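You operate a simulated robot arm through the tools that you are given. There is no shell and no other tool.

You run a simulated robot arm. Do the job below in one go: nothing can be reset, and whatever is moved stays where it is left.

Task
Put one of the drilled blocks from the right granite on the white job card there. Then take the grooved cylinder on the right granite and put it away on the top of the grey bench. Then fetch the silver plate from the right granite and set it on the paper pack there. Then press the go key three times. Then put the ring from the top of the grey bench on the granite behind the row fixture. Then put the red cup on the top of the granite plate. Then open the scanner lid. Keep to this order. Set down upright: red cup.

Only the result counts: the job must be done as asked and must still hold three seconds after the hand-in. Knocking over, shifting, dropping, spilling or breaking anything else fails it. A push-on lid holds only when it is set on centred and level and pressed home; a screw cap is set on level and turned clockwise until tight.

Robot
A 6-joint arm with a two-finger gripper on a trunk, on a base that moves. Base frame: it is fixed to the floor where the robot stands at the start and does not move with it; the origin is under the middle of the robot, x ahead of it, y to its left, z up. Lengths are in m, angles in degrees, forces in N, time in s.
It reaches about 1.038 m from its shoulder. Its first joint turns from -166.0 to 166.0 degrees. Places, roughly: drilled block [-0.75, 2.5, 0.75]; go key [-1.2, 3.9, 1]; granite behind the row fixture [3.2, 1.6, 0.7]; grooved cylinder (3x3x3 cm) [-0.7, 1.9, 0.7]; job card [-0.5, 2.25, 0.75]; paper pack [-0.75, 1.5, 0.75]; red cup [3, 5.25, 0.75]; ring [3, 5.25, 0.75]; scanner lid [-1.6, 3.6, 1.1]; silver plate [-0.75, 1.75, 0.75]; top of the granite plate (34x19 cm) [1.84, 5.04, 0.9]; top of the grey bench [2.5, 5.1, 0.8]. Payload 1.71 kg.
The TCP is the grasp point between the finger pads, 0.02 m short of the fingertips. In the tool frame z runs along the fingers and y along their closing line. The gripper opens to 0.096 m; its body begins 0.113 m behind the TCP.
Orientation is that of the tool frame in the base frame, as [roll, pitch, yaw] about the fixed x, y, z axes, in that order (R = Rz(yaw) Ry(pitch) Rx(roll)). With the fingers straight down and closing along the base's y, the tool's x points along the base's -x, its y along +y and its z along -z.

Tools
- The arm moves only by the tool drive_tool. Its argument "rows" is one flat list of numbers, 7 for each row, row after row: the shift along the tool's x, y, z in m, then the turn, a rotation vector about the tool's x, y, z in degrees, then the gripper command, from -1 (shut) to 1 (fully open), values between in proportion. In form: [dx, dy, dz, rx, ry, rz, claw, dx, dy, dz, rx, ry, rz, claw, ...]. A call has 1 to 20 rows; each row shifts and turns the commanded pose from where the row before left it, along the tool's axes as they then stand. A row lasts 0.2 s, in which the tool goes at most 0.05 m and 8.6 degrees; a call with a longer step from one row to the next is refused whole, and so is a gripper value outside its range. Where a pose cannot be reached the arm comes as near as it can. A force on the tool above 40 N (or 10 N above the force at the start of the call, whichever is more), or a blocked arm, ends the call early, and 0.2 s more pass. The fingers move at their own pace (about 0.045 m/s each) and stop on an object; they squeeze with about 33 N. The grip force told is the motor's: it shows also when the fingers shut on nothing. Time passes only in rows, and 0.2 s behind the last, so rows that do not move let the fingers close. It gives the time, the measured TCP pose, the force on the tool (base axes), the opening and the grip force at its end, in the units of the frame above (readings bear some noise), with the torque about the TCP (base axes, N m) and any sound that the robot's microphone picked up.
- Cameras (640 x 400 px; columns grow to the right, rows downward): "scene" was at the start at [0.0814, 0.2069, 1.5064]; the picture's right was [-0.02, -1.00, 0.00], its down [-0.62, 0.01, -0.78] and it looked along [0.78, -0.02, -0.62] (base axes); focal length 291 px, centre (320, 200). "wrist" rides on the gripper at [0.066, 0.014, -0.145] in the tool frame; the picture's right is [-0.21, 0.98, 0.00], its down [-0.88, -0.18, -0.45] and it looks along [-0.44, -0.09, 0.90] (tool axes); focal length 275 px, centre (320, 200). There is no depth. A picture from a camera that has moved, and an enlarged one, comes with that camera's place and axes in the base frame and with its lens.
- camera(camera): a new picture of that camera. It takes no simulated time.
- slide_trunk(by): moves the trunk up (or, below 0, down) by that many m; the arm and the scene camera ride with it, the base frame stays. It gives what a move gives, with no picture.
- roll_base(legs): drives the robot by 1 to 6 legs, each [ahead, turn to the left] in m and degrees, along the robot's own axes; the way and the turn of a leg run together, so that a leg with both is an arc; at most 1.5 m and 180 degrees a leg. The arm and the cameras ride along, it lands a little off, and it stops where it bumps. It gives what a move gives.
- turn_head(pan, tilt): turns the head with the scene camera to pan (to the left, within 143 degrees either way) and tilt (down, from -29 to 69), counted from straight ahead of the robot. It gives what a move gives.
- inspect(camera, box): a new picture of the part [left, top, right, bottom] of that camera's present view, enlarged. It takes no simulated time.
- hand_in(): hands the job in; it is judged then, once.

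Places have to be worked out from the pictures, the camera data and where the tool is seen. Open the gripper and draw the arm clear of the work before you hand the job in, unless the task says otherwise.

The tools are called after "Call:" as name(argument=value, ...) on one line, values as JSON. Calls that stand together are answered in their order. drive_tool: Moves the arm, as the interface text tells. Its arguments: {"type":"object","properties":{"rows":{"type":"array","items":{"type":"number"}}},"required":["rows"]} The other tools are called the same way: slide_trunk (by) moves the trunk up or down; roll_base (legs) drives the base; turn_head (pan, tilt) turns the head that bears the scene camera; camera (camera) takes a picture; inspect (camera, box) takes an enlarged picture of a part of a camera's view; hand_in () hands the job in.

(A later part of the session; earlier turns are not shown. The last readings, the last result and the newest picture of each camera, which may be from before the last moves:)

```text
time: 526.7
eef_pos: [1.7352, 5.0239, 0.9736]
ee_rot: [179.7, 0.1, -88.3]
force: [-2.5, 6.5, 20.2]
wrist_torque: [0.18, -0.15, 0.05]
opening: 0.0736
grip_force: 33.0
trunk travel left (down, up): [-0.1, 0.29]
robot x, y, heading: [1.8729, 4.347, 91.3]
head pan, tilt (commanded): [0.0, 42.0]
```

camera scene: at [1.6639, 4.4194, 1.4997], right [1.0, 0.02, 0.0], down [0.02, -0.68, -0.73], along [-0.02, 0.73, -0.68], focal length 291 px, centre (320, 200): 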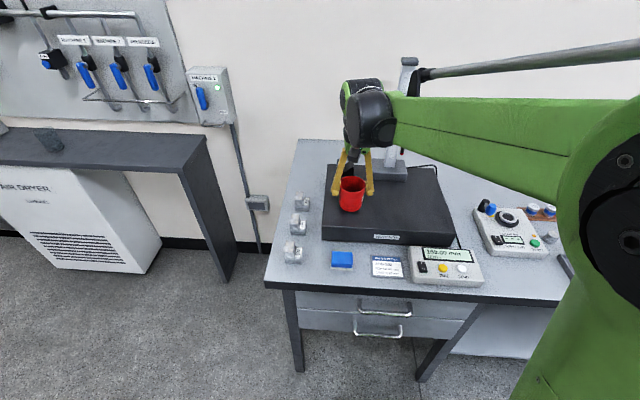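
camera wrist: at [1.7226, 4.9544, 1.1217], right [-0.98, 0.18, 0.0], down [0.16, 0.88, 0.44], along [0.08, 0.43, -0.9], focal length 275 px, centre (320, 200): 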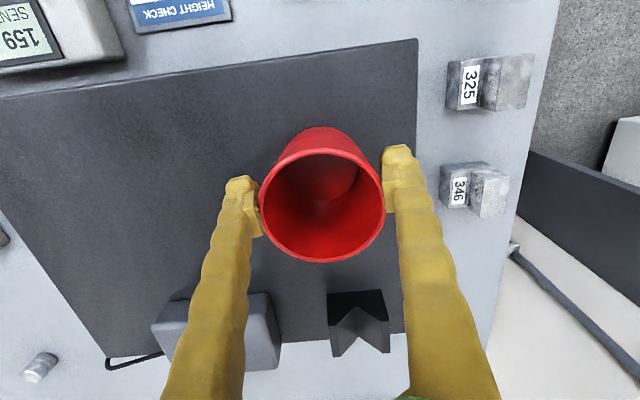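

Seated with 20 N. Open the gripper now, then rise straight up.

Call:
drive_tool(rows=[0, 0, -0.001, 0, 0, 0, 0.6, 0, 0, 0, 0, 0, 0, 0.8, 0, 0, 0, 0, 0, 0, 1, 0, 0, 0, 0, 0, 0, 1])

Call:
camera(camera="wrist")

```text
time: 527.7
eef_pos: [1.7352, 5.0237, 0.9741]
ee_rot: [179.9, 0.1, -88.3]
force: [0.3, 0.7, 0.9]
wrist_torque: [0.0, 0.01, -0.01]
opening: 0.0961
grip_force: 0.1
trunk travel left (down, up): [-0.1, 0.29]
robot x, y, heading: [1.876, 4.347, 91.0]
head pan, tilt (commanded): [0.0, 42.0]
```

```text
taken
camera wrist: at [1.7227, 4.9577, 1.1197], right [-0.98, 0.18, 0.0], down [0.16, 0.88, 0.44], along [0.08, 0.44, -0.9], focal length 275 px, centre (320, 200)
```

wrist: 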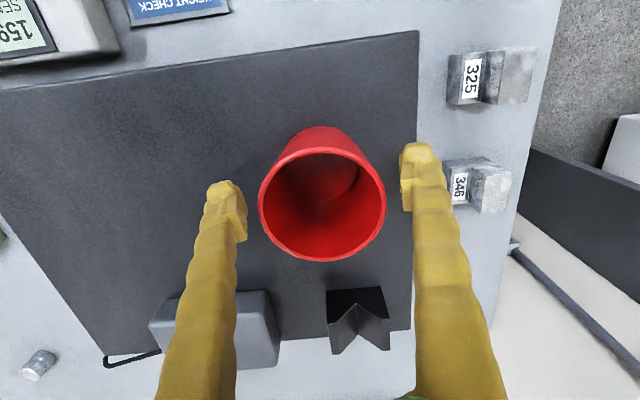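

Cup free-standing. Rise straight up, then withdraw toward the robot.

Call:
drive_tool(rows=[0, 0, -0.02, 0, 0, 0, 1, 0, 0, -0.03, 0, 0, 0, 1, 0, 0, -0.04, 0, 0, 0, 1, 0, 0, -0.04, 0, 0, 0, 1, 0.04, 0, -0.01, 0, 0, 0, 1, 0.04, 0, -0.01, 0, 0, 0, 1, 0.04, 0, 0, 0, 0, 0, 1, 0.04, 0, 0, 0, 0, 0, 1, 0, 0, 0, 0, 0, 0, 1])

Call:
camera(camera="scene")

Call:
camera(camera="wrist")

```text
time: 529.7
eef_pos: [1.7426, 4.8629, 1.1248]
ee_rot: [179.8, 0.0, -88.2]
force: [-0.1, 0.1, 0.2]
wrist_torque: [0.06, -0.02, -0.01]
opening: 0.0962
grip_force: 0.1
trunk travel left (down, up): [-0.1, 0.29]
robot x, y, heading: [1.8781, 4.3447, 91.4]
head pan, tilt (commanded): [0.0, 42.0]
```

```text
taken
camera scene: at [1.664, 4.4184, 1.4998], right [1.0, 0.02, 0.0], down [0.02, -0.68, -0.73], along [-0.02, 0.73, -0.68], focal length 291 px, centre (320, 200)
```

scene: 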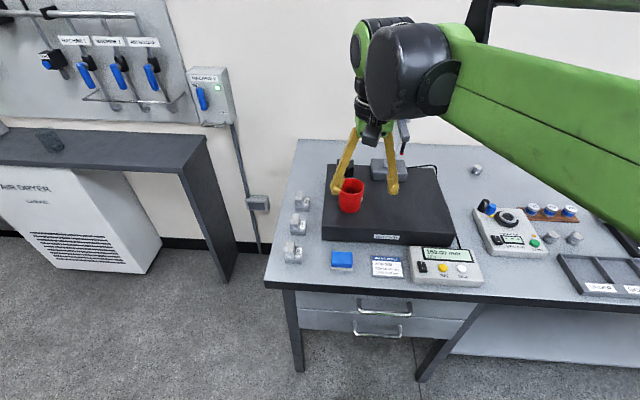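

```text
taken
camera wrist: at [1.7291, 4.7974, 1.2698], right [-0.98, 0.18, 0.0], down [0.16, 0.88, 0.44], along [0.08, 0.44, -0.9], focal length 275 px, centre (320, 200)
```

wrist: 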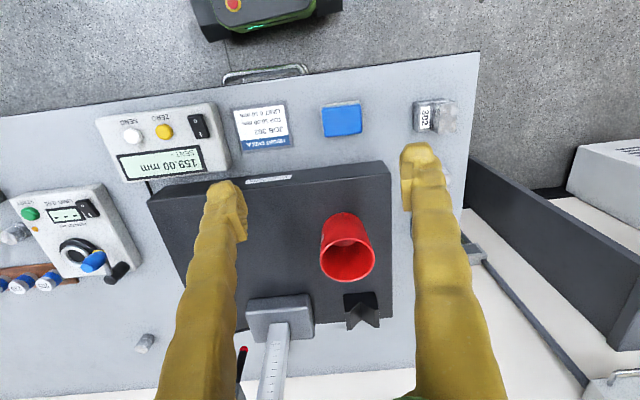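

The cup stands upright on the granite plate. Last: the scanner lid. Close the gripper partly, back off and drive toward the copier.

Call:
roll_base(legs=[[-0.35, 0], [0, 100], [1.5, 0], [0.5, 0]])

Call:
turn_head(pan=-5, tilt=20)

Call:
camera(camera="scene")

```text
time: 552.3
eef_pos: [-0.6194, 3.5311, 1.1239]
ee_rot: [179.9, 0.0, 7.4]
force: [-0.4, 0.6, 0.7]
wrist_torque: [-0.01, 0.04, 0.0]
opening: 0.0959
grip_force: 0.1
trunk travel left (down, up): [-0.1, 0.29]
robot x, y, heading: [-0.115, 3.717, -173.0]
head pan, tilt (commanded): [0.0, 42.0]
```

```text
time: 553.1
eef_pos: [-0.5986, 3.533, 1.1326]
ee_rot: [179.9, 1.1, 7.4]
force: [-0.1, 0.7, 1.0]
wrist_torque: [0.01, 0.08, 0.0]
opening: 0.0959
grip_force: 0.1
trunk travel left (down, up): [-0.1, 0.29]
robot x, y, heading: [-0.1139, 3.7161, -173.0]
head pan, tilt (commanded): [-5.0, 20.0]
```

```text
taken
camera scene: at [-0.1662, 3.5067, 1.5345], right [-0.03, 1.0, 0.0], down [0.35, 0.01, -0.94], along [-0.94, -0.03, -0.35], focal length 291 px, centre (320, 200)
```

scene: 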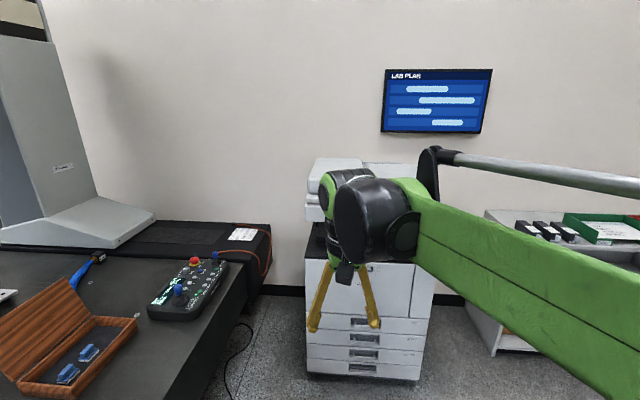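

Granite's north edge is y≈3.16, so I'll keep y≈3.68: advance 0.25 m and turn to heading 180.

Call:
roll_base(legs=[[0.25, 0], [0, -7]])

Call:
turn_head(pan=5, tilt=25)

Call:
camera(camera="scene")

Call:
inspect(camera="scene", box=[220, 100, 480, 260])

```text
time: 556.1
eef_pos: [-0.864, 3.5647, 1.1309]
ee_rot: [179.9, 0.8, 0.3]
force: [-0.4, -0.3, -0.4]
wrist_torque: [0.01, 0.02, -0.01]
opening: 0.0961
grip_force: 0.1
trunk travel left (down, up): [-0.1, 0.29]
robot x, y, heading: [-0.3595, 3.6838, 180.0]
head pan, tilt (commanded): [-5.0, 20.0]
```

```text
time: 556.9
eef_pos: [-0.8598, 3.5636, 1.1337]
ee_rot: [179.8, 1.2, 0.3]
force: [-2.0, 0.5, -0.2]
wrist_torque: [0.03, -0.27, 0.0]
opening: 0.0958
grip_force: 0.0
trunk travel left (down, up): [-0.1, 0.29]
robot x, y, heading: [-0.3604, 3.6844, 179.9]
head pan, tilt (commanded): [5.0, 25.0]
```

```text
taken
camera scene: at [-0.4492, 3.4684, 1.5254], right [-0.08, 1.0, 0.0], down [0.44, 0.04, -0.9], along [-0.89, -0.08, -0.44], focal length 291 px, centre (320, 200)
```

scene: 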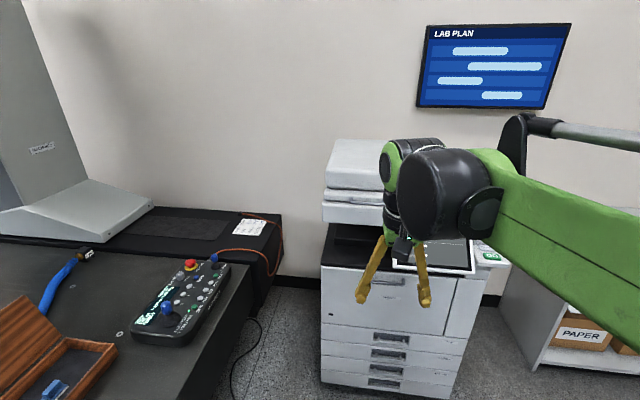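

```text
2.46 times, centred on (350, 180) of scene
camera zoom: at [-0.4492, 3.4684, 1.5254], right [-0.08, 1.0, 0.0], down [0.44, 0.04, -0.9], along [-0.89, -0.08, -0.44], focal length 717 px, centre (246, 249)
```

zoom: 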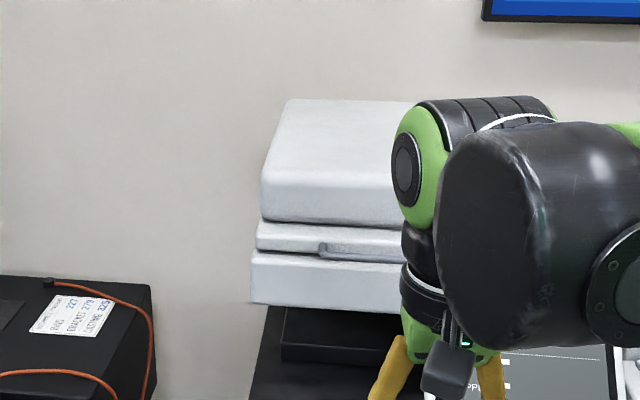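

The wrist blocks the view, so I'll use the wrist camera: tilt the tool to pitch ≈45° and move closer to see the handle.

Call:
drive_tool(rows=[0, 0, 0, 0, -7.3, 0, -1, 0, 0, 0, 0, -7.3, 0, -1, 0, 0, 0, 0, -7.3, 0, -1, 0, 0, 0, 0, -7.3, 0, -1, 0, 0, 0, 0, -7.3, 0, -1, 0, 0, 0, 0, -7.3, 0, -1, -0.03, 0, 0.023, 0, 0, 0, -1, -0.03, 0, 0.023, 0, 0, 0, -1, -0.03, 0, 0.023, 0, 0, 0, -1, -0.03, 0, 0.023, 0, 0, 0, -1, -0.03, 0, 0.023, 0, 0, 0, -1, 0, 0, 0, 0, 0, 0, -1])

Call:
camera(camera="wrist")

Call:
camera(camera="scene")

```text
time: 559.5
eef_pos: [-1.0376, 3.5603, 1.1661]
ee_rot: [179.8, 45.6, 0.2]
force: [0.4, -1.4, 0.3]
wrist_torque: [0.0, 0.03, -0.01]
opening: 0.0
grip_force: 29.7
trunk travel left (down, up): [-0.1, 0.29]
robot x, y, heading: [-0.3585, 3.6826, 180.0]
head pan, tilt (commanded): [5.0, 25.0]
```

```text
taken
camera wrist: at [-0.8896, 3.5471, 1.2214], right [-0.14, -0.98, 0.15], down [-0.3, 0.19, 0.94], along [-0.94, 0.08, -0.32], focal length 275 px, centre (320, 200)
```

wrist: 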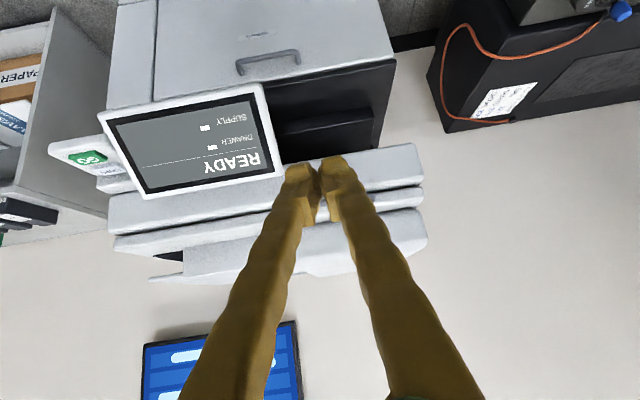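

```text
taken
camera scene: at [-0.4437, 3.4683, 1.5258], right [-0.09, 1.0, 0.0], down [0.44, 0.04, -0.9], along [-0.9, -0.08, -0.44], focal length 291 px, centre (320, 200)
```

scene: 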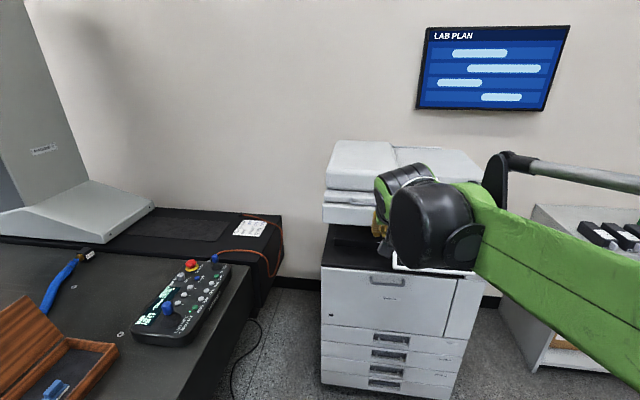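

Move the arm aside (+y) to let the scene camera view the handle clearly.

Call:
drive_tool(rows=[0, -0.045, 0, 0, 0, 0, -1, 0, -0.045, 0, 0, 0, 0, -1, 0, -0.045, 0, 0, 0, 0, -1, 0, -0.045, 0, 0, 0, 0, -1, 0, -0.045, 0, 0, 0, 0, -1, 0, -0.045, 0, 0, 0, 0, -1, 0, 0, 0, 0, 0, 0, -1])

Call:
inspect(camera="scene", box=[300, 120, 460, 260])

Call:
camera(camera="wrist")

```text
time: 561.0
eef_pos: [-1.0368, 3.8313, 1.1673]
ee_rot: [179.9, 45.5, 0.2]
force: [0.2, -0.2, 0.3]
wrist_torque: [-0.01, -0.01, -0.01]
opening: 0.0001
grip_force: 29.1
trunk travel left (down, up): [-0.1, 0.29]
robot x, y, heading: [-0.3594, 3.683, 180.0]
head pan, tilt (commanded): [5.0, 25.0]
```

```text
2.86 times, centred on (380, 190) of scene
camera zoom: at [-0.4435, 3.4686, 1.5259], right [-0.09, 1.0, 0.0], down [0.44, 0.04, -0.9], along [-0.9, -0.08, -0.44], focal length 832 px, centre (149, 229)
```

zoom: 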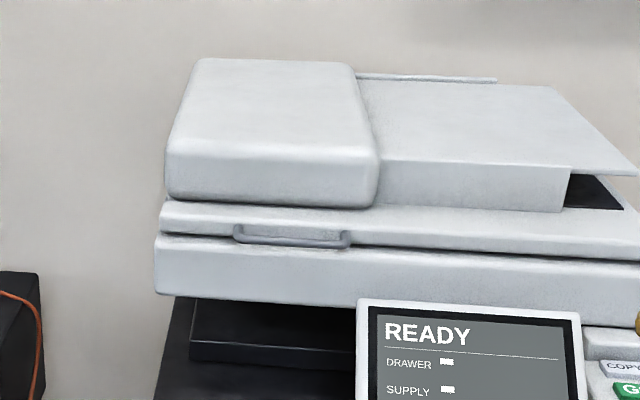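

```text
taken
camera wrist: at [-0.8889, 3.8184, 1.2236], right [-0.14, -0.98, 0.15], down [-0.3, 0.19, 0.94], along [-0.94, 0.09, -0.32], focal length 275 px, centre (320, 200)
```

wrist: 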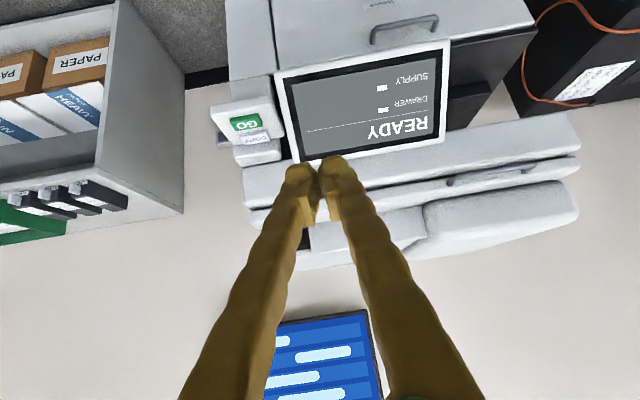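

Zoom on the handle in both cameras.

Call:
inspect(camera="wrist", box=[410, 130, 590, 230])

Call:
inspect(camera="scene", box=[330, 165, 400, 215])

```text
3.56 times, centred on (500, 180) of wrist
camera zoom: at [-0.8889, 3.8184, 1.2236], right [-0.14, -0.98, 0.15], down [-0.3, 0.19, 0.94], along [-0.94, 0.09, -0.32], focal length 979 px, centre (-320, 271)
```

zoom: 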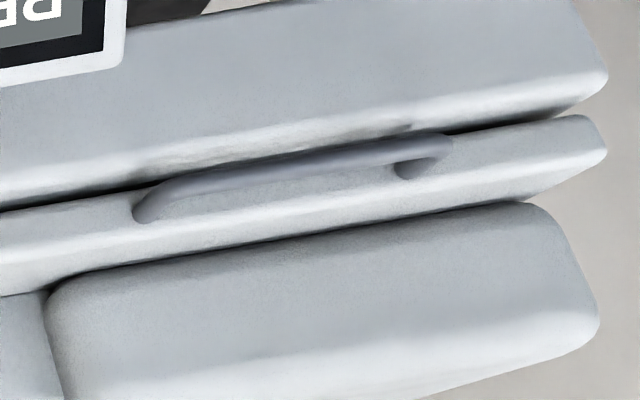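

```text
8.00 times, centred on (365, 190) of scene
camera zoom: at [-0.4435, 3.4686, 1.5259], right [-0.09, 1.0, 0.0], down [0.44, 0.04, -0.9], along [-0.9, -0.08, -0.44], focal length 2331 px, centre (-40, 280)
```

zoom: 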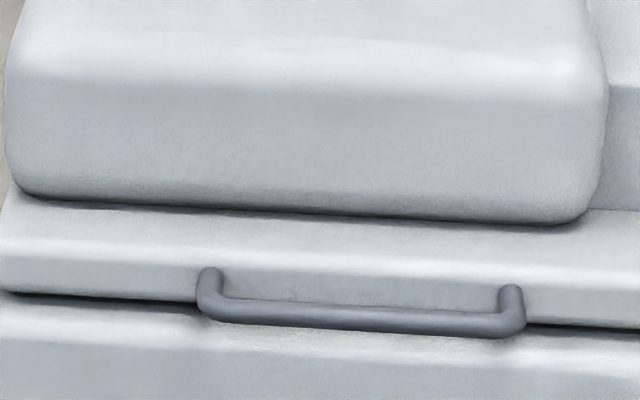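

The handle is a D-bar: centre ≈(-1.3525,3.562,1.071), length ≈0.13 m along y, ~10 mm thick, ≈1 cm above the deck edge. I'll rotate the gripper 90° about its axis so the fingers close in the vertical plane.

Call:
drive_tool(rows=[0, 0, 0, 0, 0, -8.2, -1, 0, 0, 0, 0, 0, -8.2, -1, 0, 0, 0, 0, 0, -8.2, -1, 0, 0, 0, 0, 0, -8.2, -1, 0, 0, 0, 0, 0, -8.2, -1, 0, 0, 0, 0, 0, -8.2, -0.6, 0, 0, 0, 0, 0, -8.2, -0.4, 0, 0, 0, 0, 0, -8.2, -0.3, 0, 0, 0, 0, 0, -8.2, -0.3, 0, 0, 0, 0, 0, -8.2, -0.3, 0, 0, 0, 0, 0, -8, -0.3, 0, 0, 0, 0, 0, 0, -0.3])

Call:
camera(camera="wrist")

Call:
camera(camera="scene")

```text
time: 563.6
eef_pos: [-1.0376, 3.8323, 1.1641]
ee_rot: [-134.5, 0.1, 90.4]
force: [0.9, -0.4, 0.0]
wrist_torque: [0.03, -0.01, -0.01]
opening: 0.0336
grip_force: 0.1
trunk travel left (down, up): [-0.1, 0.29]
robot x, y, heading: [-0.359, 3.6854, 179.9]
head pan, tilt (commanded): [5.0, 25.0]
```

```text
taken
camera wrist: at [-0.9256, 3.8995, 1.2554], right [0.69, -0.2, -0.7], down [0.19, -0.87, 0.44], along [-0.7, -0.44, -0.56], focal length 275 px, centre (320, 200)
```

wrist: 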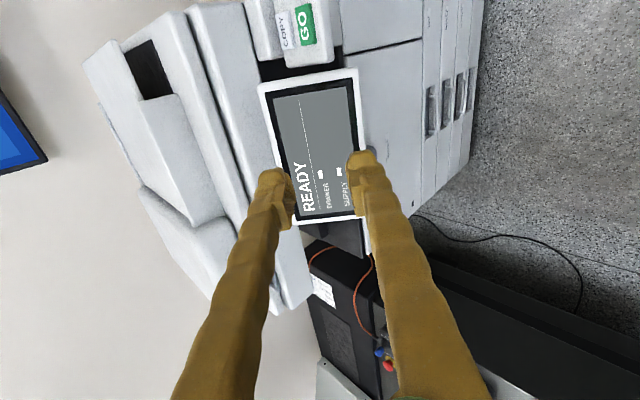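

```text
taken
camera scene: at [-0.4435, 3.4684, 1.5259], right [-0.09, 1.0, 0.0], down [0.44, 0.04, -0.9], along [-0.9, -0.08, -0.44], focal length 291 px, centre (320, 200)
```

scene: 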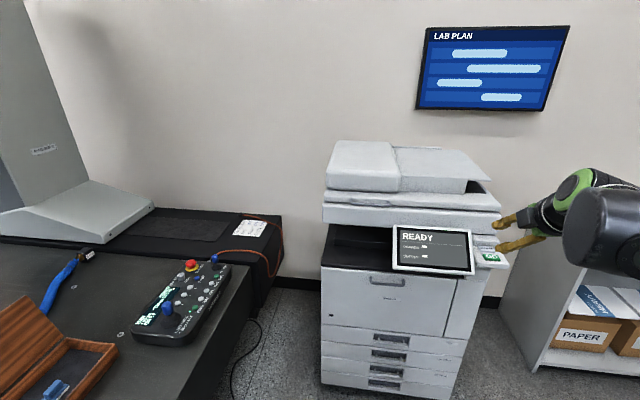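

The gripper now closes in the vertical plane. Move over to y≈3.562 and to a pre-grasp point 10 cm in front of the bar.

Call:
drive_tool(rows=[-0.045, 0, 0, 0, 0, 0, -0.3, -0.045, 0, 0, 0, 0, 0, -0.3, -0.045, 0, 0, 0, 0, 0, -0.3, -0.045, 0, 0, 0, 0, 0, -0.3, -0.045, 0, 0, 0, 0, 0, -0.3, -0.045, 0, 0, 0, 0, 0, -0.3, 0, -0.0311, 0.0379, 0, 0, 0, -0.3, 0, -0.0311, 0.0379, 0, 0, 0, -0.3, 0, -0.0311, 0.0379, 0, 0, 0, -0.3, 0, -0.0311, 0.0379, 0, 0, 0, -0.3, 0, 0, 0, 0, 0, 0, -0.3])

Call:
camera(camera="wrist")

Call:
inspect(camera="scene", box=[300, 120, 480, 260])

```text
time: 566.0
eef_pos: [-1.2326, 3.5606, 1.1417]
ee_rot: [-134.6, 0.1, 90.2]
force: [-1.5, -0.3, -0.6]
wrist_torque: [0.0, -0.04, 0.03]
opening: 0.0333
grip_force: 0.1
trunk travel left (down, up): [-0.1, 0.29]
robot x, y, heading: [-0.3616, 3.6869, 180.2]
head pan, tilt (commanded): [5.0, 25.0]
```

```text
taken
camera wrist: at [-1.1213, 3.6268, 1.2342], right [0.69, -0.2, -0.7], down [0.19, -0.87, 0.45], along [-0.7, -0.44, -0.56], focal length 275 px, centre (320, 200)
```

wrist: 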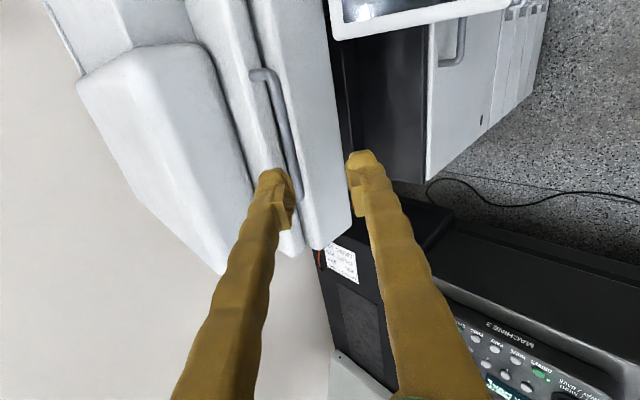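

```text
2.86 times, centred on (390, 190) of scene
camera zoom: at [-0.4447, 3.4683, 1.5258], right [-0.09, 1.0, 0.0], down [0.44, 0.04, -0.9], along [-0.9, -0.08, -0.44], focal length 832 px, centre (120, 229)
```

zoom: 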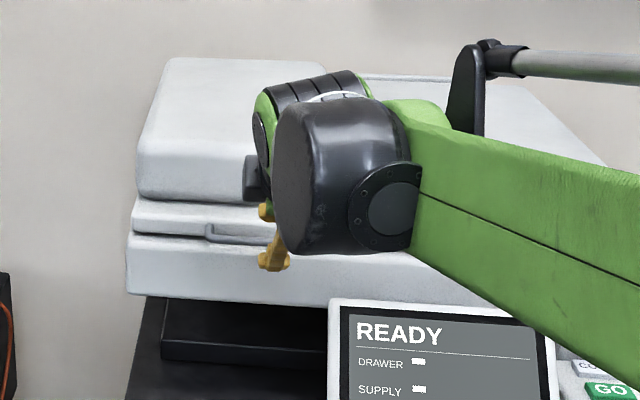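

Bar is offset ≈-36 mm in tool y and 135 mm ahead. Shift and advance 8.5 cm, then re-check.

Call:
drive_tool(rows=[0.001, -0.012, 0.02, 0, 0, 0, -0.3, 0, -0.012, 0.02, 0, 0, 0, -0.3, 0, -0.012, 0.025, 0, 0, 0, -0.3, 0, 0, 0.02, 0, 0, 0, -0.3, 0, 0, 0, 0, 0, 0, -0.3])

Call:
camera(camera="wrist")

Call:
inspect(camera="scene", box=[320, 150, 420, 230])

```text
time: 567.2
eef_pos: [-1.3176, 3.5604, 1.1104]
ee_rot: [-134.4, 0.1, 90.5]
force: [0.0, -0.1, -0.4]
wrist_torque: [0.0, 0.02, -0.02]
opening: 0.0333
grip_force: 0.1
trunk travel left (down, up): [-0.1, 0.29]
robot x, y, heading: [-0.3601, 3.6847, 179.9]
head pan, tilt (commanded): [5.0, 25.0]
```

```text
taken
camera wrist: at [-1.2058, 3.628, 1.203], right [0.69, -0.2, -0.7], down [0.19, -0.87, 0.45], along [-0.7, -0.44, -0.56], focal length 275 px, centre (320, 200)
```

wrist: 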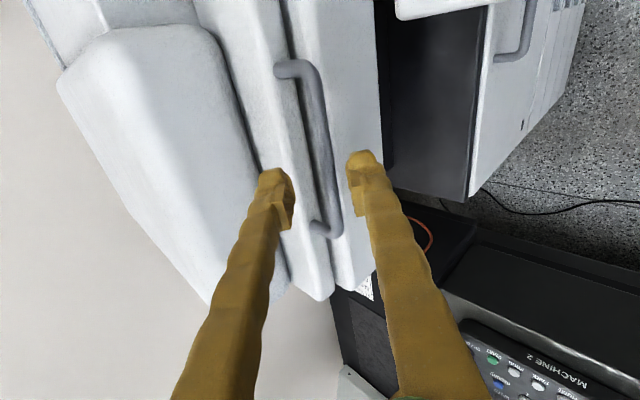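

```text
5.00 times, centred on (370, 190) of scene
camera zoom: at [-0.4441, 3.4683, 1.5259], right [-0.09, 1.0, 0.0], down [0.44, 0.04, -0.9], along [-0.9, -0.08, -0.44], focal length 1457 px, centre (70, 250)
```

zoom: 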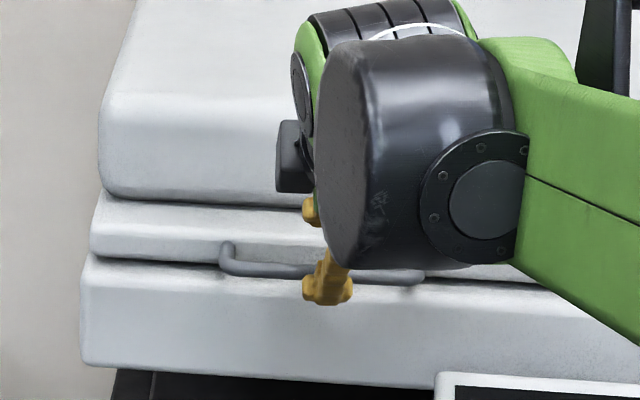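

The bar lies +3 mm in tool y and ≈51 mm ahead. Narrow the opening to ≈26 mm, shift, and advance 2.2 cm; check alignment again.

Call:
drive_tool(rows=[0, 0.0034, 0.011, 0, 0, 0, -0.46, 0, 0, 0.011, 0, 0, 0, -0.46, 0, 0, 0, 0, 0, 0, -0.46])

Call:
camera(camera="wrist")

Call:
inspect(camera="wrist", box=[240, 40, 420, 260])

```text
time: 568.0
eef_pos: [-1.3308, 3.5609, 1.0929]
ee_rot: [-134.5, 0.1, 90.4]
force: [-0.1, -0.5, 0.5]
wrist_torque: [-0.05, -0.01, -0.03]
opening: 0.0262
grip_force: 0.1
trunk travel left (down, up): [-0.1, 0.29]
robot x, y, heading: [-0.3581, 3.6839, 179.6]
head pan, tilt (commanded): [5.0, 25.0]
```

```text
taken
camera wrist: at [-1.2184, 3.6285, 1.1854], right [0.69, -0.2, -0.7], down [0.19, -0.87, 0.45], along [-0.7, -0.44, -0.56], focal length 275 px, centre (320, 200)
```

wrist: 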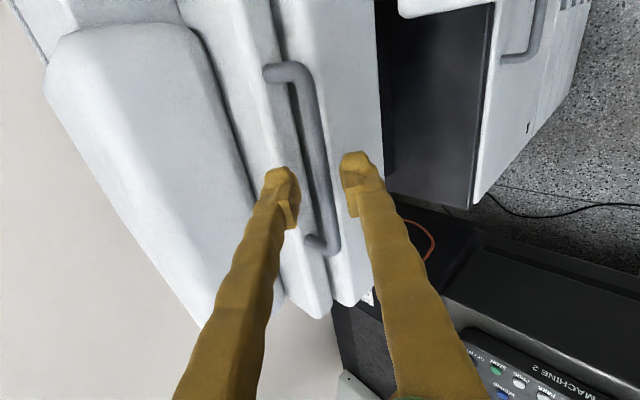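

```text
1.82 times, centred on (330, 150) of wrist
camera zoom: at [-1.2184, 3.6285, 1.1854], right [0.69, -0.2, -0.7], down [0.19, -0.87, 0.45], along [-0.7, -0.44, -0.56], focal length 500 px, centre (302, 291)
```

zoom: 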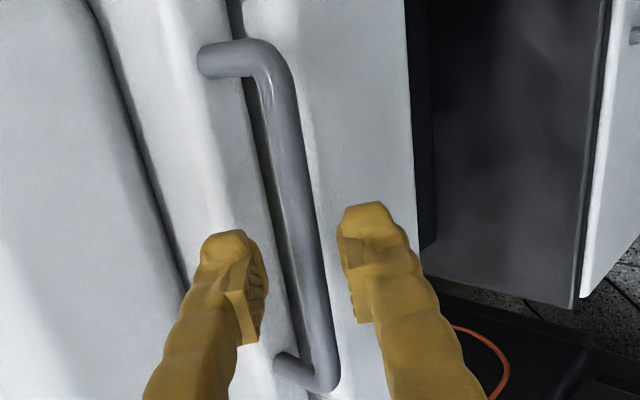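

Bar is centred between the fingers. Advance another 1.8 cm slowly.

Call:
drive_tool(rows=[0, 0, 0.006, 0, 0, 0, -0.46, 0, 0, 0.006, 0, 0, 0, -0.46, 0, 0, 0.006, 0, 0, 0, -0.46, 0, 0, 0, 0, 0, 0, -0.46])

Call:
inspect(camera="wrist", box=[240, 40, 420, 260])

Call:
inspect(camera="scene", box=[320, 150, 420, 230])

```text
time: 569.0
eef_pos: [-1.343, 3.562, 1.0821]
ee_rot: [-134.5, 0.1, 90.4]
force: [0.2, 0.2, 0.4]
wrist_torque: [0.01, 0.02, 0.01]
opening: 0.0259
grip_force: 0.1
trunk travel left (down, up): [-0.1, 0.29]
robot x, y, heading: [-0.3581, 3.6834, 180.0]
head pan, tilt (commanded): [5.0, 25.0]
```

```text
1.82 times, centred on (330, 150) of wrist
camera zoom: at [-1.2307, 3.6281, 1.1742], right [0.69, -0.2, -0.7], down [0.19, -0.87, 0.45], along [-0.7, -0.44, -0.56], focal length 500 px, centre (302, 291)
```

zoom: 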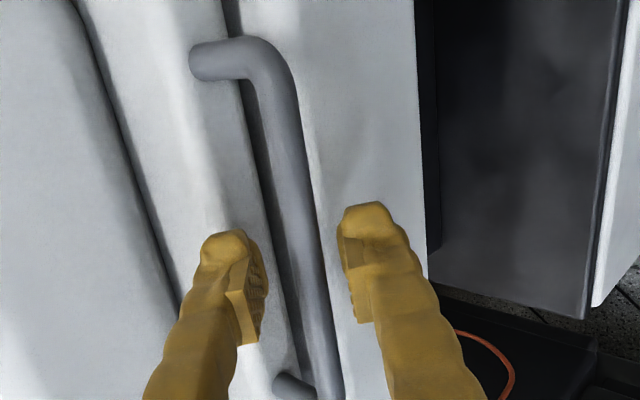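

```text
5.00 times, centred on (370, 190) of scene
camera zoom: at [-0.4438, 3.4684, 1.5259], right [-0.09, 1.0, 0.0], down [0.44, 0.04, -0.9], along [-0.9, -0.08, -0.44], focal length 1457 px, centre (70, 250)
```

zoom: 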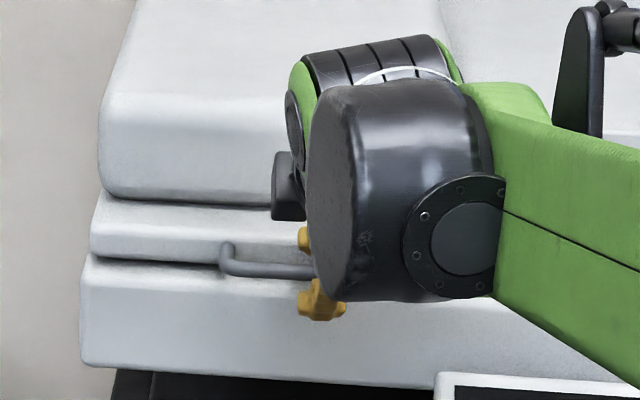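

Both fingers straddle the bar without contact. Advance 6 mm more, then close gently on it.

Call:
drive_tool(rows=[0, 0, 0.003, 0, 0, 0, -0.46, 0, 0, 0.003, 0, 0, 0, -0.46, 0, 0, 0, 0, 0, 0, -0.46])

Call:
drive_tool(rows=[0, 0, 0, 0, 0, 0, -0.7, 0, 0, 0, 0, 0, 0, -1, 0, 0, 0, 0, 0, 0, -1, 0, 0, 0, 0, 0, 0, -1])

Call:
inspect(camera="wrist", box=[240, 40, 420, 260])

```text
time: 569.9
eef_pos: [-1.347, 3.5625, 1.0787]
ee_rot: [-134.5, 0.1, 90.3]
force: [-1.1, -0.2, 0.9]
wrist_torque: [0.02, -0.02, 0.01]
opening: 0.0259
grip_force: 0.1
trunk travel left (down, up): [-0.1, 0.29]
robot x, y, heading: [-0.3565, 3.6831, 180.0]
head pan, tilt (commanded): [5.0, 25.0]
```

```text
time: 570.9
eef_pos: [-1.3466, 3.5613, 1.0795]
ee_rot: [-134.5, 0.2, 90.3]
force: [11.6, -0.4, -3.1]
wrist_torque: [-0.46, -0.02, -0.42]
opening: 0.0061
grip_force: 34.2
trunk travel left (down, up): [-0.1, 0.29]
robot x, y, heading: [-0.3605, 3.6833, 180.0]
head pan, tilt (commanded): [5.0, 25.0]
```

```text
1.82 times, centred on (330, 150) of wrist
camera zoom: at [-1.2346, 3.6283, 1.1704], right [0.69, -0.2, -0.7], down [0.19, -0.87, 0.45], along [-0.7, -0.44, -0.56], focal length 500 px, centre (302, 291)
```

zoom: 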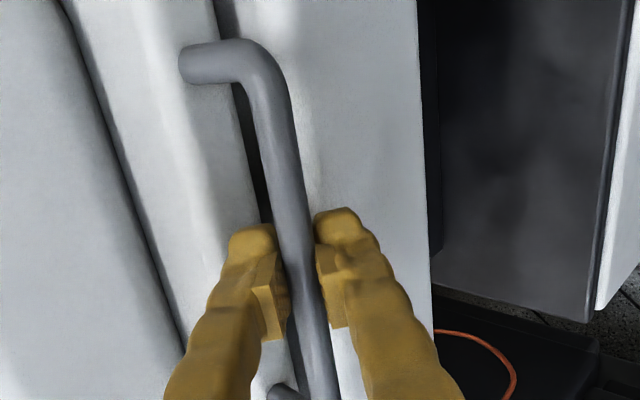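

Bar gripped. Lift 3 cm gently and look at forces and the lid.

Call:
drive_tool(rows=[0, -0.0057, -0.0056, 0, 0, 0, -1, 0, -0.0057, -0.0056, 0, 0, 0, -1, 0, -0.0057, -0.0056, 0, 0, 0, -1, 0, 0, 0, 0, 0, 0, -1])

Call:
inspect(camera="scene", box=[300, 110, 480, 240])

Call:
inspect(camera="wrist", box=[240, 40, 420, 260])

```text
time: 571.9
eef_pos: [-1.3478, 3.5619, 1.1029]
ee_rot: [-134.6, 0.1, 90.3]
force: [-2.0, 4.3, -1.9]
wrist_torque: [-0.33, 0.04, -0.56]
opening: 0.006
grip_force: 34.4
trunk travel left (down, up): [-0.1, 0.29]
robot x, y, heading: [-0.3562, 3.6837, 179.8]
head pan, tilt (commanded): [5.0, 25.0]
```

```text
3.08 times, centred on (390, 175) of scene
camera zoom: at [-0.4442, 3.4687, 1.5259], right [-0.09, 1.0, 0.0], down [0.44, 0.04, -0.9], along [-0.9, -0.08, -0.44], focal length 896 px, centre (105, 277)
```

zoom: 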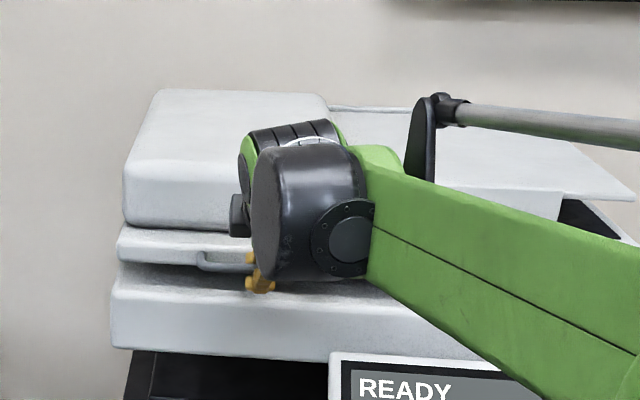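

```text
1.82 times, centred on (330, 150) of wrist
camera zoom: at [-1.2358, 3.6283, 1.1946], right [0.69, -0.2, -0.7], down [0.19, -0.87, 0.45], along [-0.7, -0.44, -0.56], focal length 500 px, centre (302, 291)
```

zoom: 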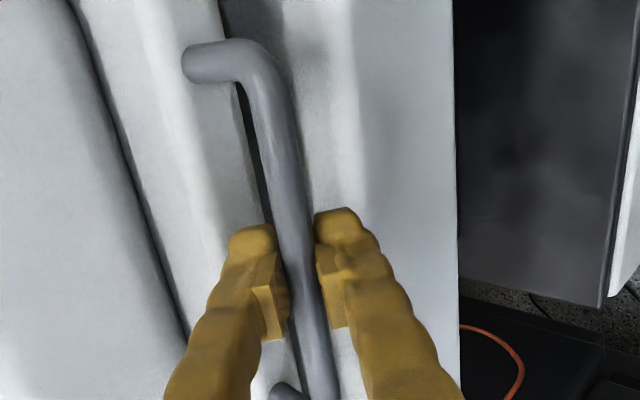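

The lid is lifting and is light. Follow the arc (hinge ≈(-1.82,1.06)) to about 8°, then 14°, checking forces.

Call:
drive_tool(rows=[0, -0.0108, -0.0083, 0, 0, 0, -1, 0, -0.0108, -0.0082, 0, 0, 0, -1, 0, -0.0108, -0.0082, 0, 0, 0, -1, 0, 0, 0, 0, 0, 0, -1])

Call:
drive_tool(rows=[0, -0.0139, -0.0086, 0, 0, 0, -1, 0, -0.0139, -0.0086, 0, 0, 0, -1, 0, -0.0138, -0.0086, 0, 0, 0, -1, 0, 0, 0, 0, 0, 0, -1])

Call:
inspect(camera="scene", box=[300, 80, 500, 240])

```text
time: 572.9
eef_pos: [-1.3517, 3.5613, 1.1432]
ee_rot: [-134.5, 0.2, 90.4]
force: [2.8, -14.9, -3.1]
wrist_torque: [-0.71, 0.03, -0.22]
opening: 0.0061
grip_force: 34.3
trunk travel left (down, up): [-0.1, 0.29]
robot x, y, heading: [-0.356, 3.6835, 179.8]
head pan, tilt (commanded): [5.0, 25.0]
```

```text
time: 573.9
eef_pos: [-1.3605, 3.5624, 1.1925]
ee_rot: [-134.5, 0.1, 90.4]
force: [17.7, -6.4, 1.5]
wrist_torque: [-0.39, -0.03, -0.61]
opening: 0.0059
grip_force: 34.6
trunk travel left (down, up): [-0.1, 0.29]
robot x, y, heading: [-0.3584, 3.6825, 179.8]
head pan, tilt (commanded): [5.0, 25.0]
```

```text
2.50 times, centred on (400, 160) of scene
camera zoom: at [-0.4418, 3.4678, 1.5259], right [-0.09, 1.0, 0.0], down [0.43, 0.04, -0.9], along [-0.9, -0.08, -0.44], focal length 728 px, centre (120, 300)
```

zoom: 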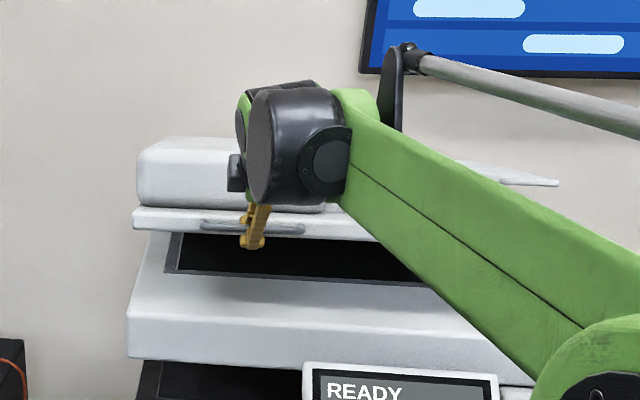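

Open ≈14°, with a +x load of 18 N – my arc moves in too fast. Use slightly less inward motion to ≈20° and check.

Call:
drive_tool(rows=[0, -0.0133, -0.009, 0, 0, 0, -1, 0, -0.0133, -0.009, 0, 0, 0, -1, 0, -0.0133, -0.009, 0, 0, 0, -1, 0, 0, 0, 0, 0, 0, -1])

Call:
drive_tool(rows=[0, -0.0148, -0.0067, 0, 0, 0, -1, 0, -0.0148, -0.0067, 0, 0, 0, -1, 0, -0.0148, -0.0067, 0, 0, 0, -1, 0, 0, 0, 0, 0, 0, -1])

Call:
camera(camera="scene")

Call:
camera(camera="wrist")

```text
time: 574.9
eef_pos: [-1.3725, 3.5629, 1.2379]
ee_rot: [-134.5, 0.1, 90.3]
force: [-6.7, -0.7, -3.5]
wrist_torque: [-0.36, 0.01, -0.55]
opening: 0.0061
grip_force: 34.0
trunk travel left (down, up): [-0.1, 0.29]
robot x, y, heading: [-0.3607, 3.6825, 179.7]
head pan, tilt (commanded): [5.0, 25.0]
```

```text
time: 575.9
eef_pos: [-1.3876, 3.5635, 1.2847]
ee_rot: [-134.6, 0.1, 90.2]
force: [7.5, 12.9, -0.6]
wrist_torque: [-0.34, 0.05, -0.58]
opening: 0.0062
grip_force: 34.4
trunk travel left (down, up): [-0.1, 0.29]
robot x, y, heading: [-0.361, 3.6862, 180.1]
head pan, tilt (commanded): [5.0, 25.0]
```

```text
taken
camera scene: at [-0.4432, 3.4697, 1.5261], right [-0.09, 1.0, 0.0], down [0.43, 0.04, -0.9], along [-0.9, -0.08, -0.44], focal length 291 px, centre (320, 200)
```

scene: 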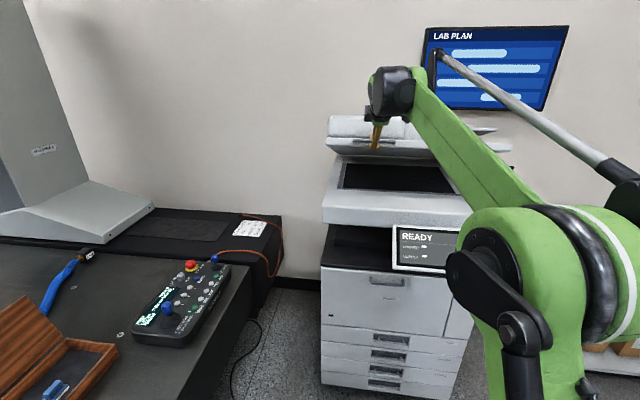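

```text
taken
camera wrist: at [-1.2771, 3.6306, 1.3767], right [0.69, -0.2, -0.7], down [0.19, -0.87, 0.45], along [-0.7, -0.44, -0.56], focal length 275 px, centre (320, 200)
```

wrist: 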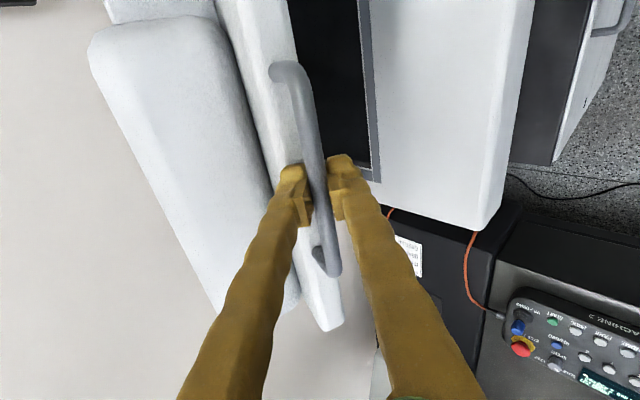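

Lid is ≈25° open with low forces. Continue along the arc, gradually pitching the tool up so the arm can follow.

Call:
drive_tool(rows=[0, -0.0155, -0.006, 2, 0, 0, -1, 0, -0.0155, -0.006, 2, 0, 0, -1, 0, -0.0155, -0.006, 2, 0, 0, -1, 0, 0, 0, 0, 0, 0, -1])

Call:
camera(camera="scene")

```text
time: 576.9
eef_pos: [-1.4098, 3.5637, 1.3299]
ee_rot: [-128.4, 0.2, 90.3]
force: [-2.3, 17.6, -4.5]
wrist_torque: [-0.32, 0.0, -0.55]
opening: 0.0063
grip_force: 34.3
trunk travel left (down, up): [-0.1, 0.29]
robot x, y, heading: [-0.3545, 3.6835, 180.1]
head pan, tilt (commanded): [5.0, 25.0]
```

```text
taken
camera scene: at [-0.4447, 3.4702, 1.5261], right [-0.08, 1.0, 0.0], down [0.44, 0.03, -0.9], along [-0.9, -0.08, -0.44], focal length 291 px, centre (320, 200)
```

scene: 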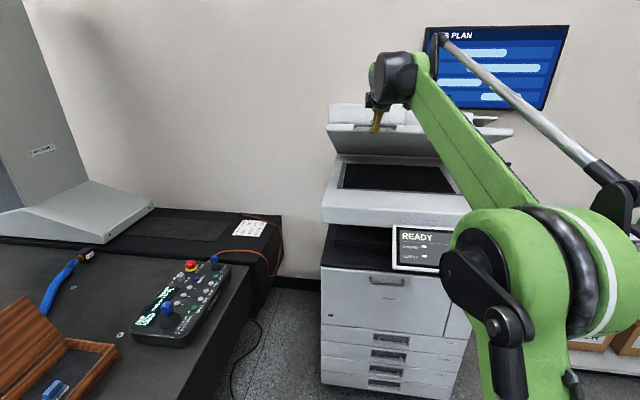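

The copier is yawed ≈5°, so the handle drifts toward +y as it opens (17 N lateral). Add a small +y correction and continue.

Call:
drive_tool(rows=[0.003, -0.0164, -0.0026, 2, 0, 0, -1, 0.002, -0.0164, -0.0026, 2, 0, 0, -1, 0.0015, -0.0164, -0.0026, 2, 0, 0, -1, 0, 0, 0, 0, 0, 0, -1])

Call:
camera(camera="scene")

```text
time: 577.9
eef_pos: [-1.432, 3.5658, 1.3717]
ee_rot: [-122.5, 0.2, 90.4]
force: [-4.9, -15.7, -4.0]
wrist_torque: [-0.86, 0.03, 0.17]
opening: 0.0061
grip_force: 34.3
trunk travel left (down, up): [-0.1, 0.29]
robot x, y, heading: [-0.359, 3.6874, 180.0]
head pan, tilt (commanded): [5.0, 25.0]
```

```text
taken
camera scene: at [-0.4448, 3.4668, 1.5256], right [-0.09, 1.0, 0.0], down [0.44, 0.04, -0.9], along [-0.9, -0.08, -0.44], focal length 291 px, centre (320, 200)
```

scene: 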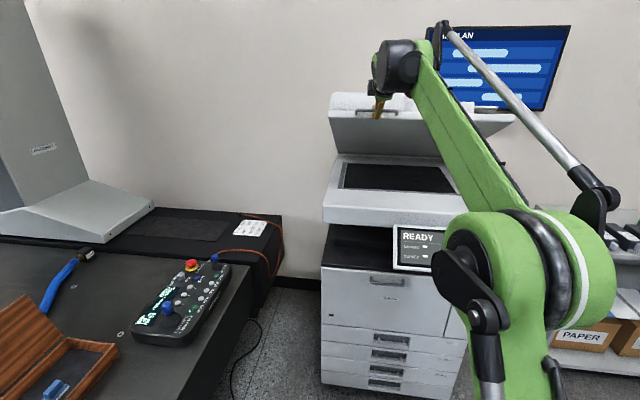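

Open ≈33° (R≈0.55). Trim y back slightly and continue upward along the arc.

Call:
drive_tool(rows=[-0.001, -0.0166, 0.0005, 2, 0, 0, -1, 0, -0.0166, 0.0005, 2, 0, 0, -1, 0.0004, -0.0166, 0.0005, 2, 0, 0, -1, 0, 0, 0, 0, 0, 0, -1])

Call:
drive_tool(rows=[0.0005, -0.0161, 0.0039, 2, 0, 0, -1, 0.0005, -0.0161, 0.0039, 2, 0, 0, -1, 0.0005, -0.0161, 0.0039, 2, 0, 0, -1, 0, 0, 0, 0, 0, 0, -1])

Call:
camera(camera="scene")

```text
time: 578.9
eef_pos: [-1.4594, 3.5672, 1.4155]
ee_rot: [-116.6, 0.2, 90.4]
force: [-9.9, -12.7, -11.0]
wrist_torque: [-0.53, 0.05, -0.24]
opening: 0.006
grip_force: 34.1
trunk travel left (down, up): [-0.1, 0.29]
robot x, y, heading: [-0.3561, 3.682, 179.9]
head pan, tilt (commanded): [5.0, 25.0]
```

```text
time: 579.9
eef_pos: [-1.4776, 3.569, 1.4401]
ee_rot: [-110.6, 0.1, 90.4]
force: [-6.4, -9.4, -9.1]
wrist_torque: [-0.58, 0.07, 0.06]
opening: 0.0058
grip_force: 33.8
out of reach, approached as far as the arm can: row 1, 2, 3
trunk travel left (down, up): [-0.1, 0.29]
robot x, y, heading: [-0.3613, 3.6862, 179.9]
head pan, tilt (commanded): [5.0, 25.0]
```

```text
taken
camera scene: at [-0.4455, 3.4673, 1.5256], right [-0.09, 1.0, 0.0], down [0.44, 0.04, -0.9], along [-0.9, -0.08, -0.44], focal length 291 px, centre (320, 200)
```

scene: 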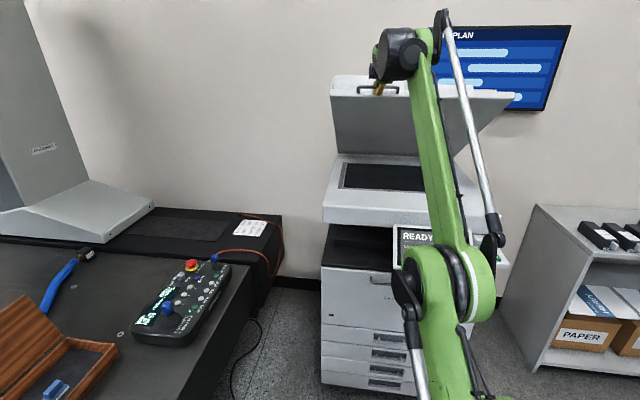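

Lid is ≈40° open and my arm is at its reach limit here. Test whether the lid holds itself: open the fingers slightly so the lower finger stays just under the bar as a catch.

Call:
drive_tool(rows=[0, 0, 0, 0, 0, 0, -0.7, 0, 0, 0, 0, 0, 0, -0.6, 0, 0, 0, 0, 0, 0, -0.6, 0, 0, 0, 0, 0, 0, -0.6])

Call:
inspect(camera="wrist", box=[200, 40, 440, 300])

Call:
inspect(camera="scene", box=[310, 50, 450, 170])

```text
time: 580.9
eef_pos: [-1.4759, 3.5713, 1.4419]
ee_rot: [-110.5, 0.1, 90.4]
force: [-0.3, 0.8, 0.8]
wrist_torque: [0.01, 0.0, 0.01]
opening: 0.0192
grip_force: 0.0
trunk travel left (down, up): [-0.1, 0.29]
robot x, y, heading: [-0.3615, 3.6814, 179.9]
head pan, tilt (commanded): [5.0, 25.0]
```

```text
1.54 times, centred on (320, 170) of wrist
camera zoom: at [-1.3361, 3.6374, 1.4806], right [0.35, -0.21, -0.92], down [0.36, -0.87, 0.33], along [-0.87, -0.44, -0.23], focal length 424 px, centre (320, 246)
```

zoom: 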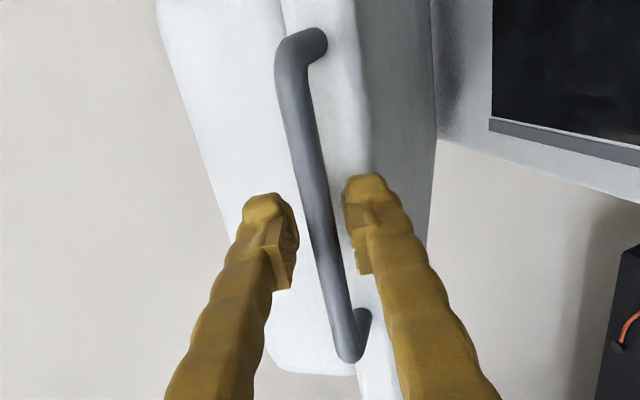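

```text
3.33 times, centred on (380, 110) of scene
camera zoom: at [-0.4439, 3.4683, 1.5259], right [-0.09, 1.0, 0.0], down [0.44, 0.04, -0.9], along [-0.9, -0.08, -0.44], focal length 971 px, centre (120, 500)
```

zoom: 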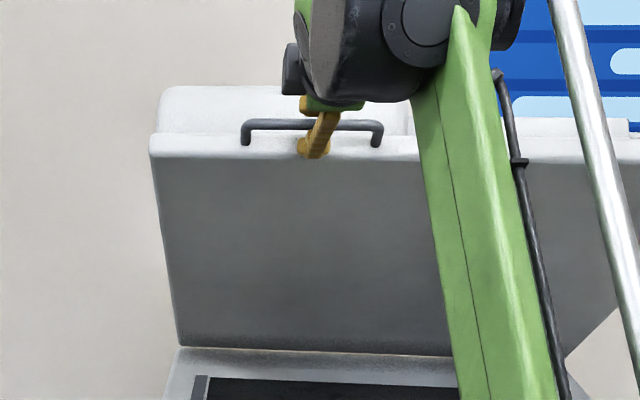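

The lid holds itself at ≈40° (fingers free, bar centred between them). Withdraw the fingers backward, then retract the arm.

Call:
drive_tool(rows=[0, 0, -0.03, 0, 0, 0, -0.6, 0, 0, -0.04, 0, 0, 0, -0.6, 0, 0, -0.045, 0, 0, 0, -0.6, 0, 0.0374, -0.0262, 0, 0, 0, -1, 0, 0.0374, -0.0262, 0, 0, 0, -1, 0, 0.0374, -0.0262, 0, 0, 0, -1, 0, 0.0374, -0.0262, 0, 0, 0, -1, 0, 0.0374, -0.0262, 0, 0, 0, -1, 0, 0.0374, -0.0262, 0, 0, 0, -1, 0, 0.0374, -0.0262, 0, 0, 0, -1, 0, 0.0374, -0.0262, 0, 0, 0, -1, 0, 0.0374, -0.0262, 0, 0, 0, -1, 0, 0.0374, -0.0262, 0, 0, 0, -1, 0, 0.0374, -0.0262, 0, 0, 0, -1, 0, 0, 0, 0, 0, 0, -1])

Call:
camera(camera="scene")

```text
time: 584.0
eef_pos: [-1.393, 3.5061, 1.4272]
ee_rot: [-110.6, 0.1, 90.4]
force: [-0.6, 0.0, -0.6]
wrist_torque: [0.02, -0.04, 0.01]
opening: 0.0
grip_force: 29.3
out of reach, approached as far as the arm can: row 3, 4, 5, 6, 7, 8, 9, 10, 11, 12, 13, 14
trunk travel left (down, up): [-0.1, 0.29]
robot x, y, heading: [-0.3577, 3.6829, 179.8]
head pan, tilt (commanded): [5.0, 25.0]
```

```text
taken
camera scene: at [-0.444, 3.4683, 1.5259], right [-0.09, 1.0, 0.0], down [0.44, 0.04, -0.9], along [-0.9, -0.08, -0.44], focal length 291 px, centre (320, 200)
```

scene: 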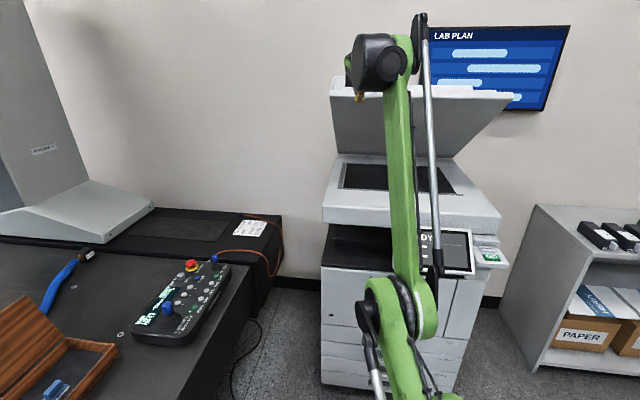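

The IK got stuck near the straight-elbow limit. Check with a neutral row where the commanded pose stands.

Call:
drive_tool(rows=[0, 0, 0, 0, 0, 0, -1])

Call:
camera(camera="wrist")

```text
time: 584.5
eef_pos: [-1.3932, 3.5048, 1.4274]
ee_rot: [-110.6, 0.1, 90.4]
force: [0.0, 0.3, -0.4]
wrist_torque: [0.02, 0.01, 0.01]
opening: 0.0001
grip_force: 29.2
trunk travel left (down, up): [-0.1, 0.29]
robot x, y, heading: [-0.3618, 3.6873, 179.7]
head pan, tilt (commanded): [5.0, 25.0]
```

```text
taken
camera wrist: at [-1.2534, 3.5724, 1.4651], right [0.35, -0.21, -0.92], down [0.36, -0.87, 0.33], along [-0.87, -0.44, -0.23], focal length 275 px, centre (320, 200)
```

wrist: 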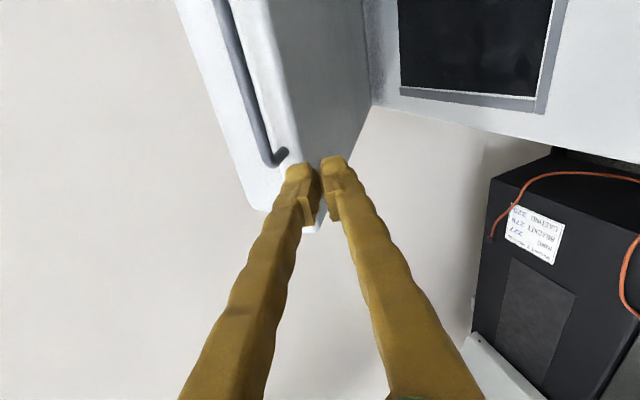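

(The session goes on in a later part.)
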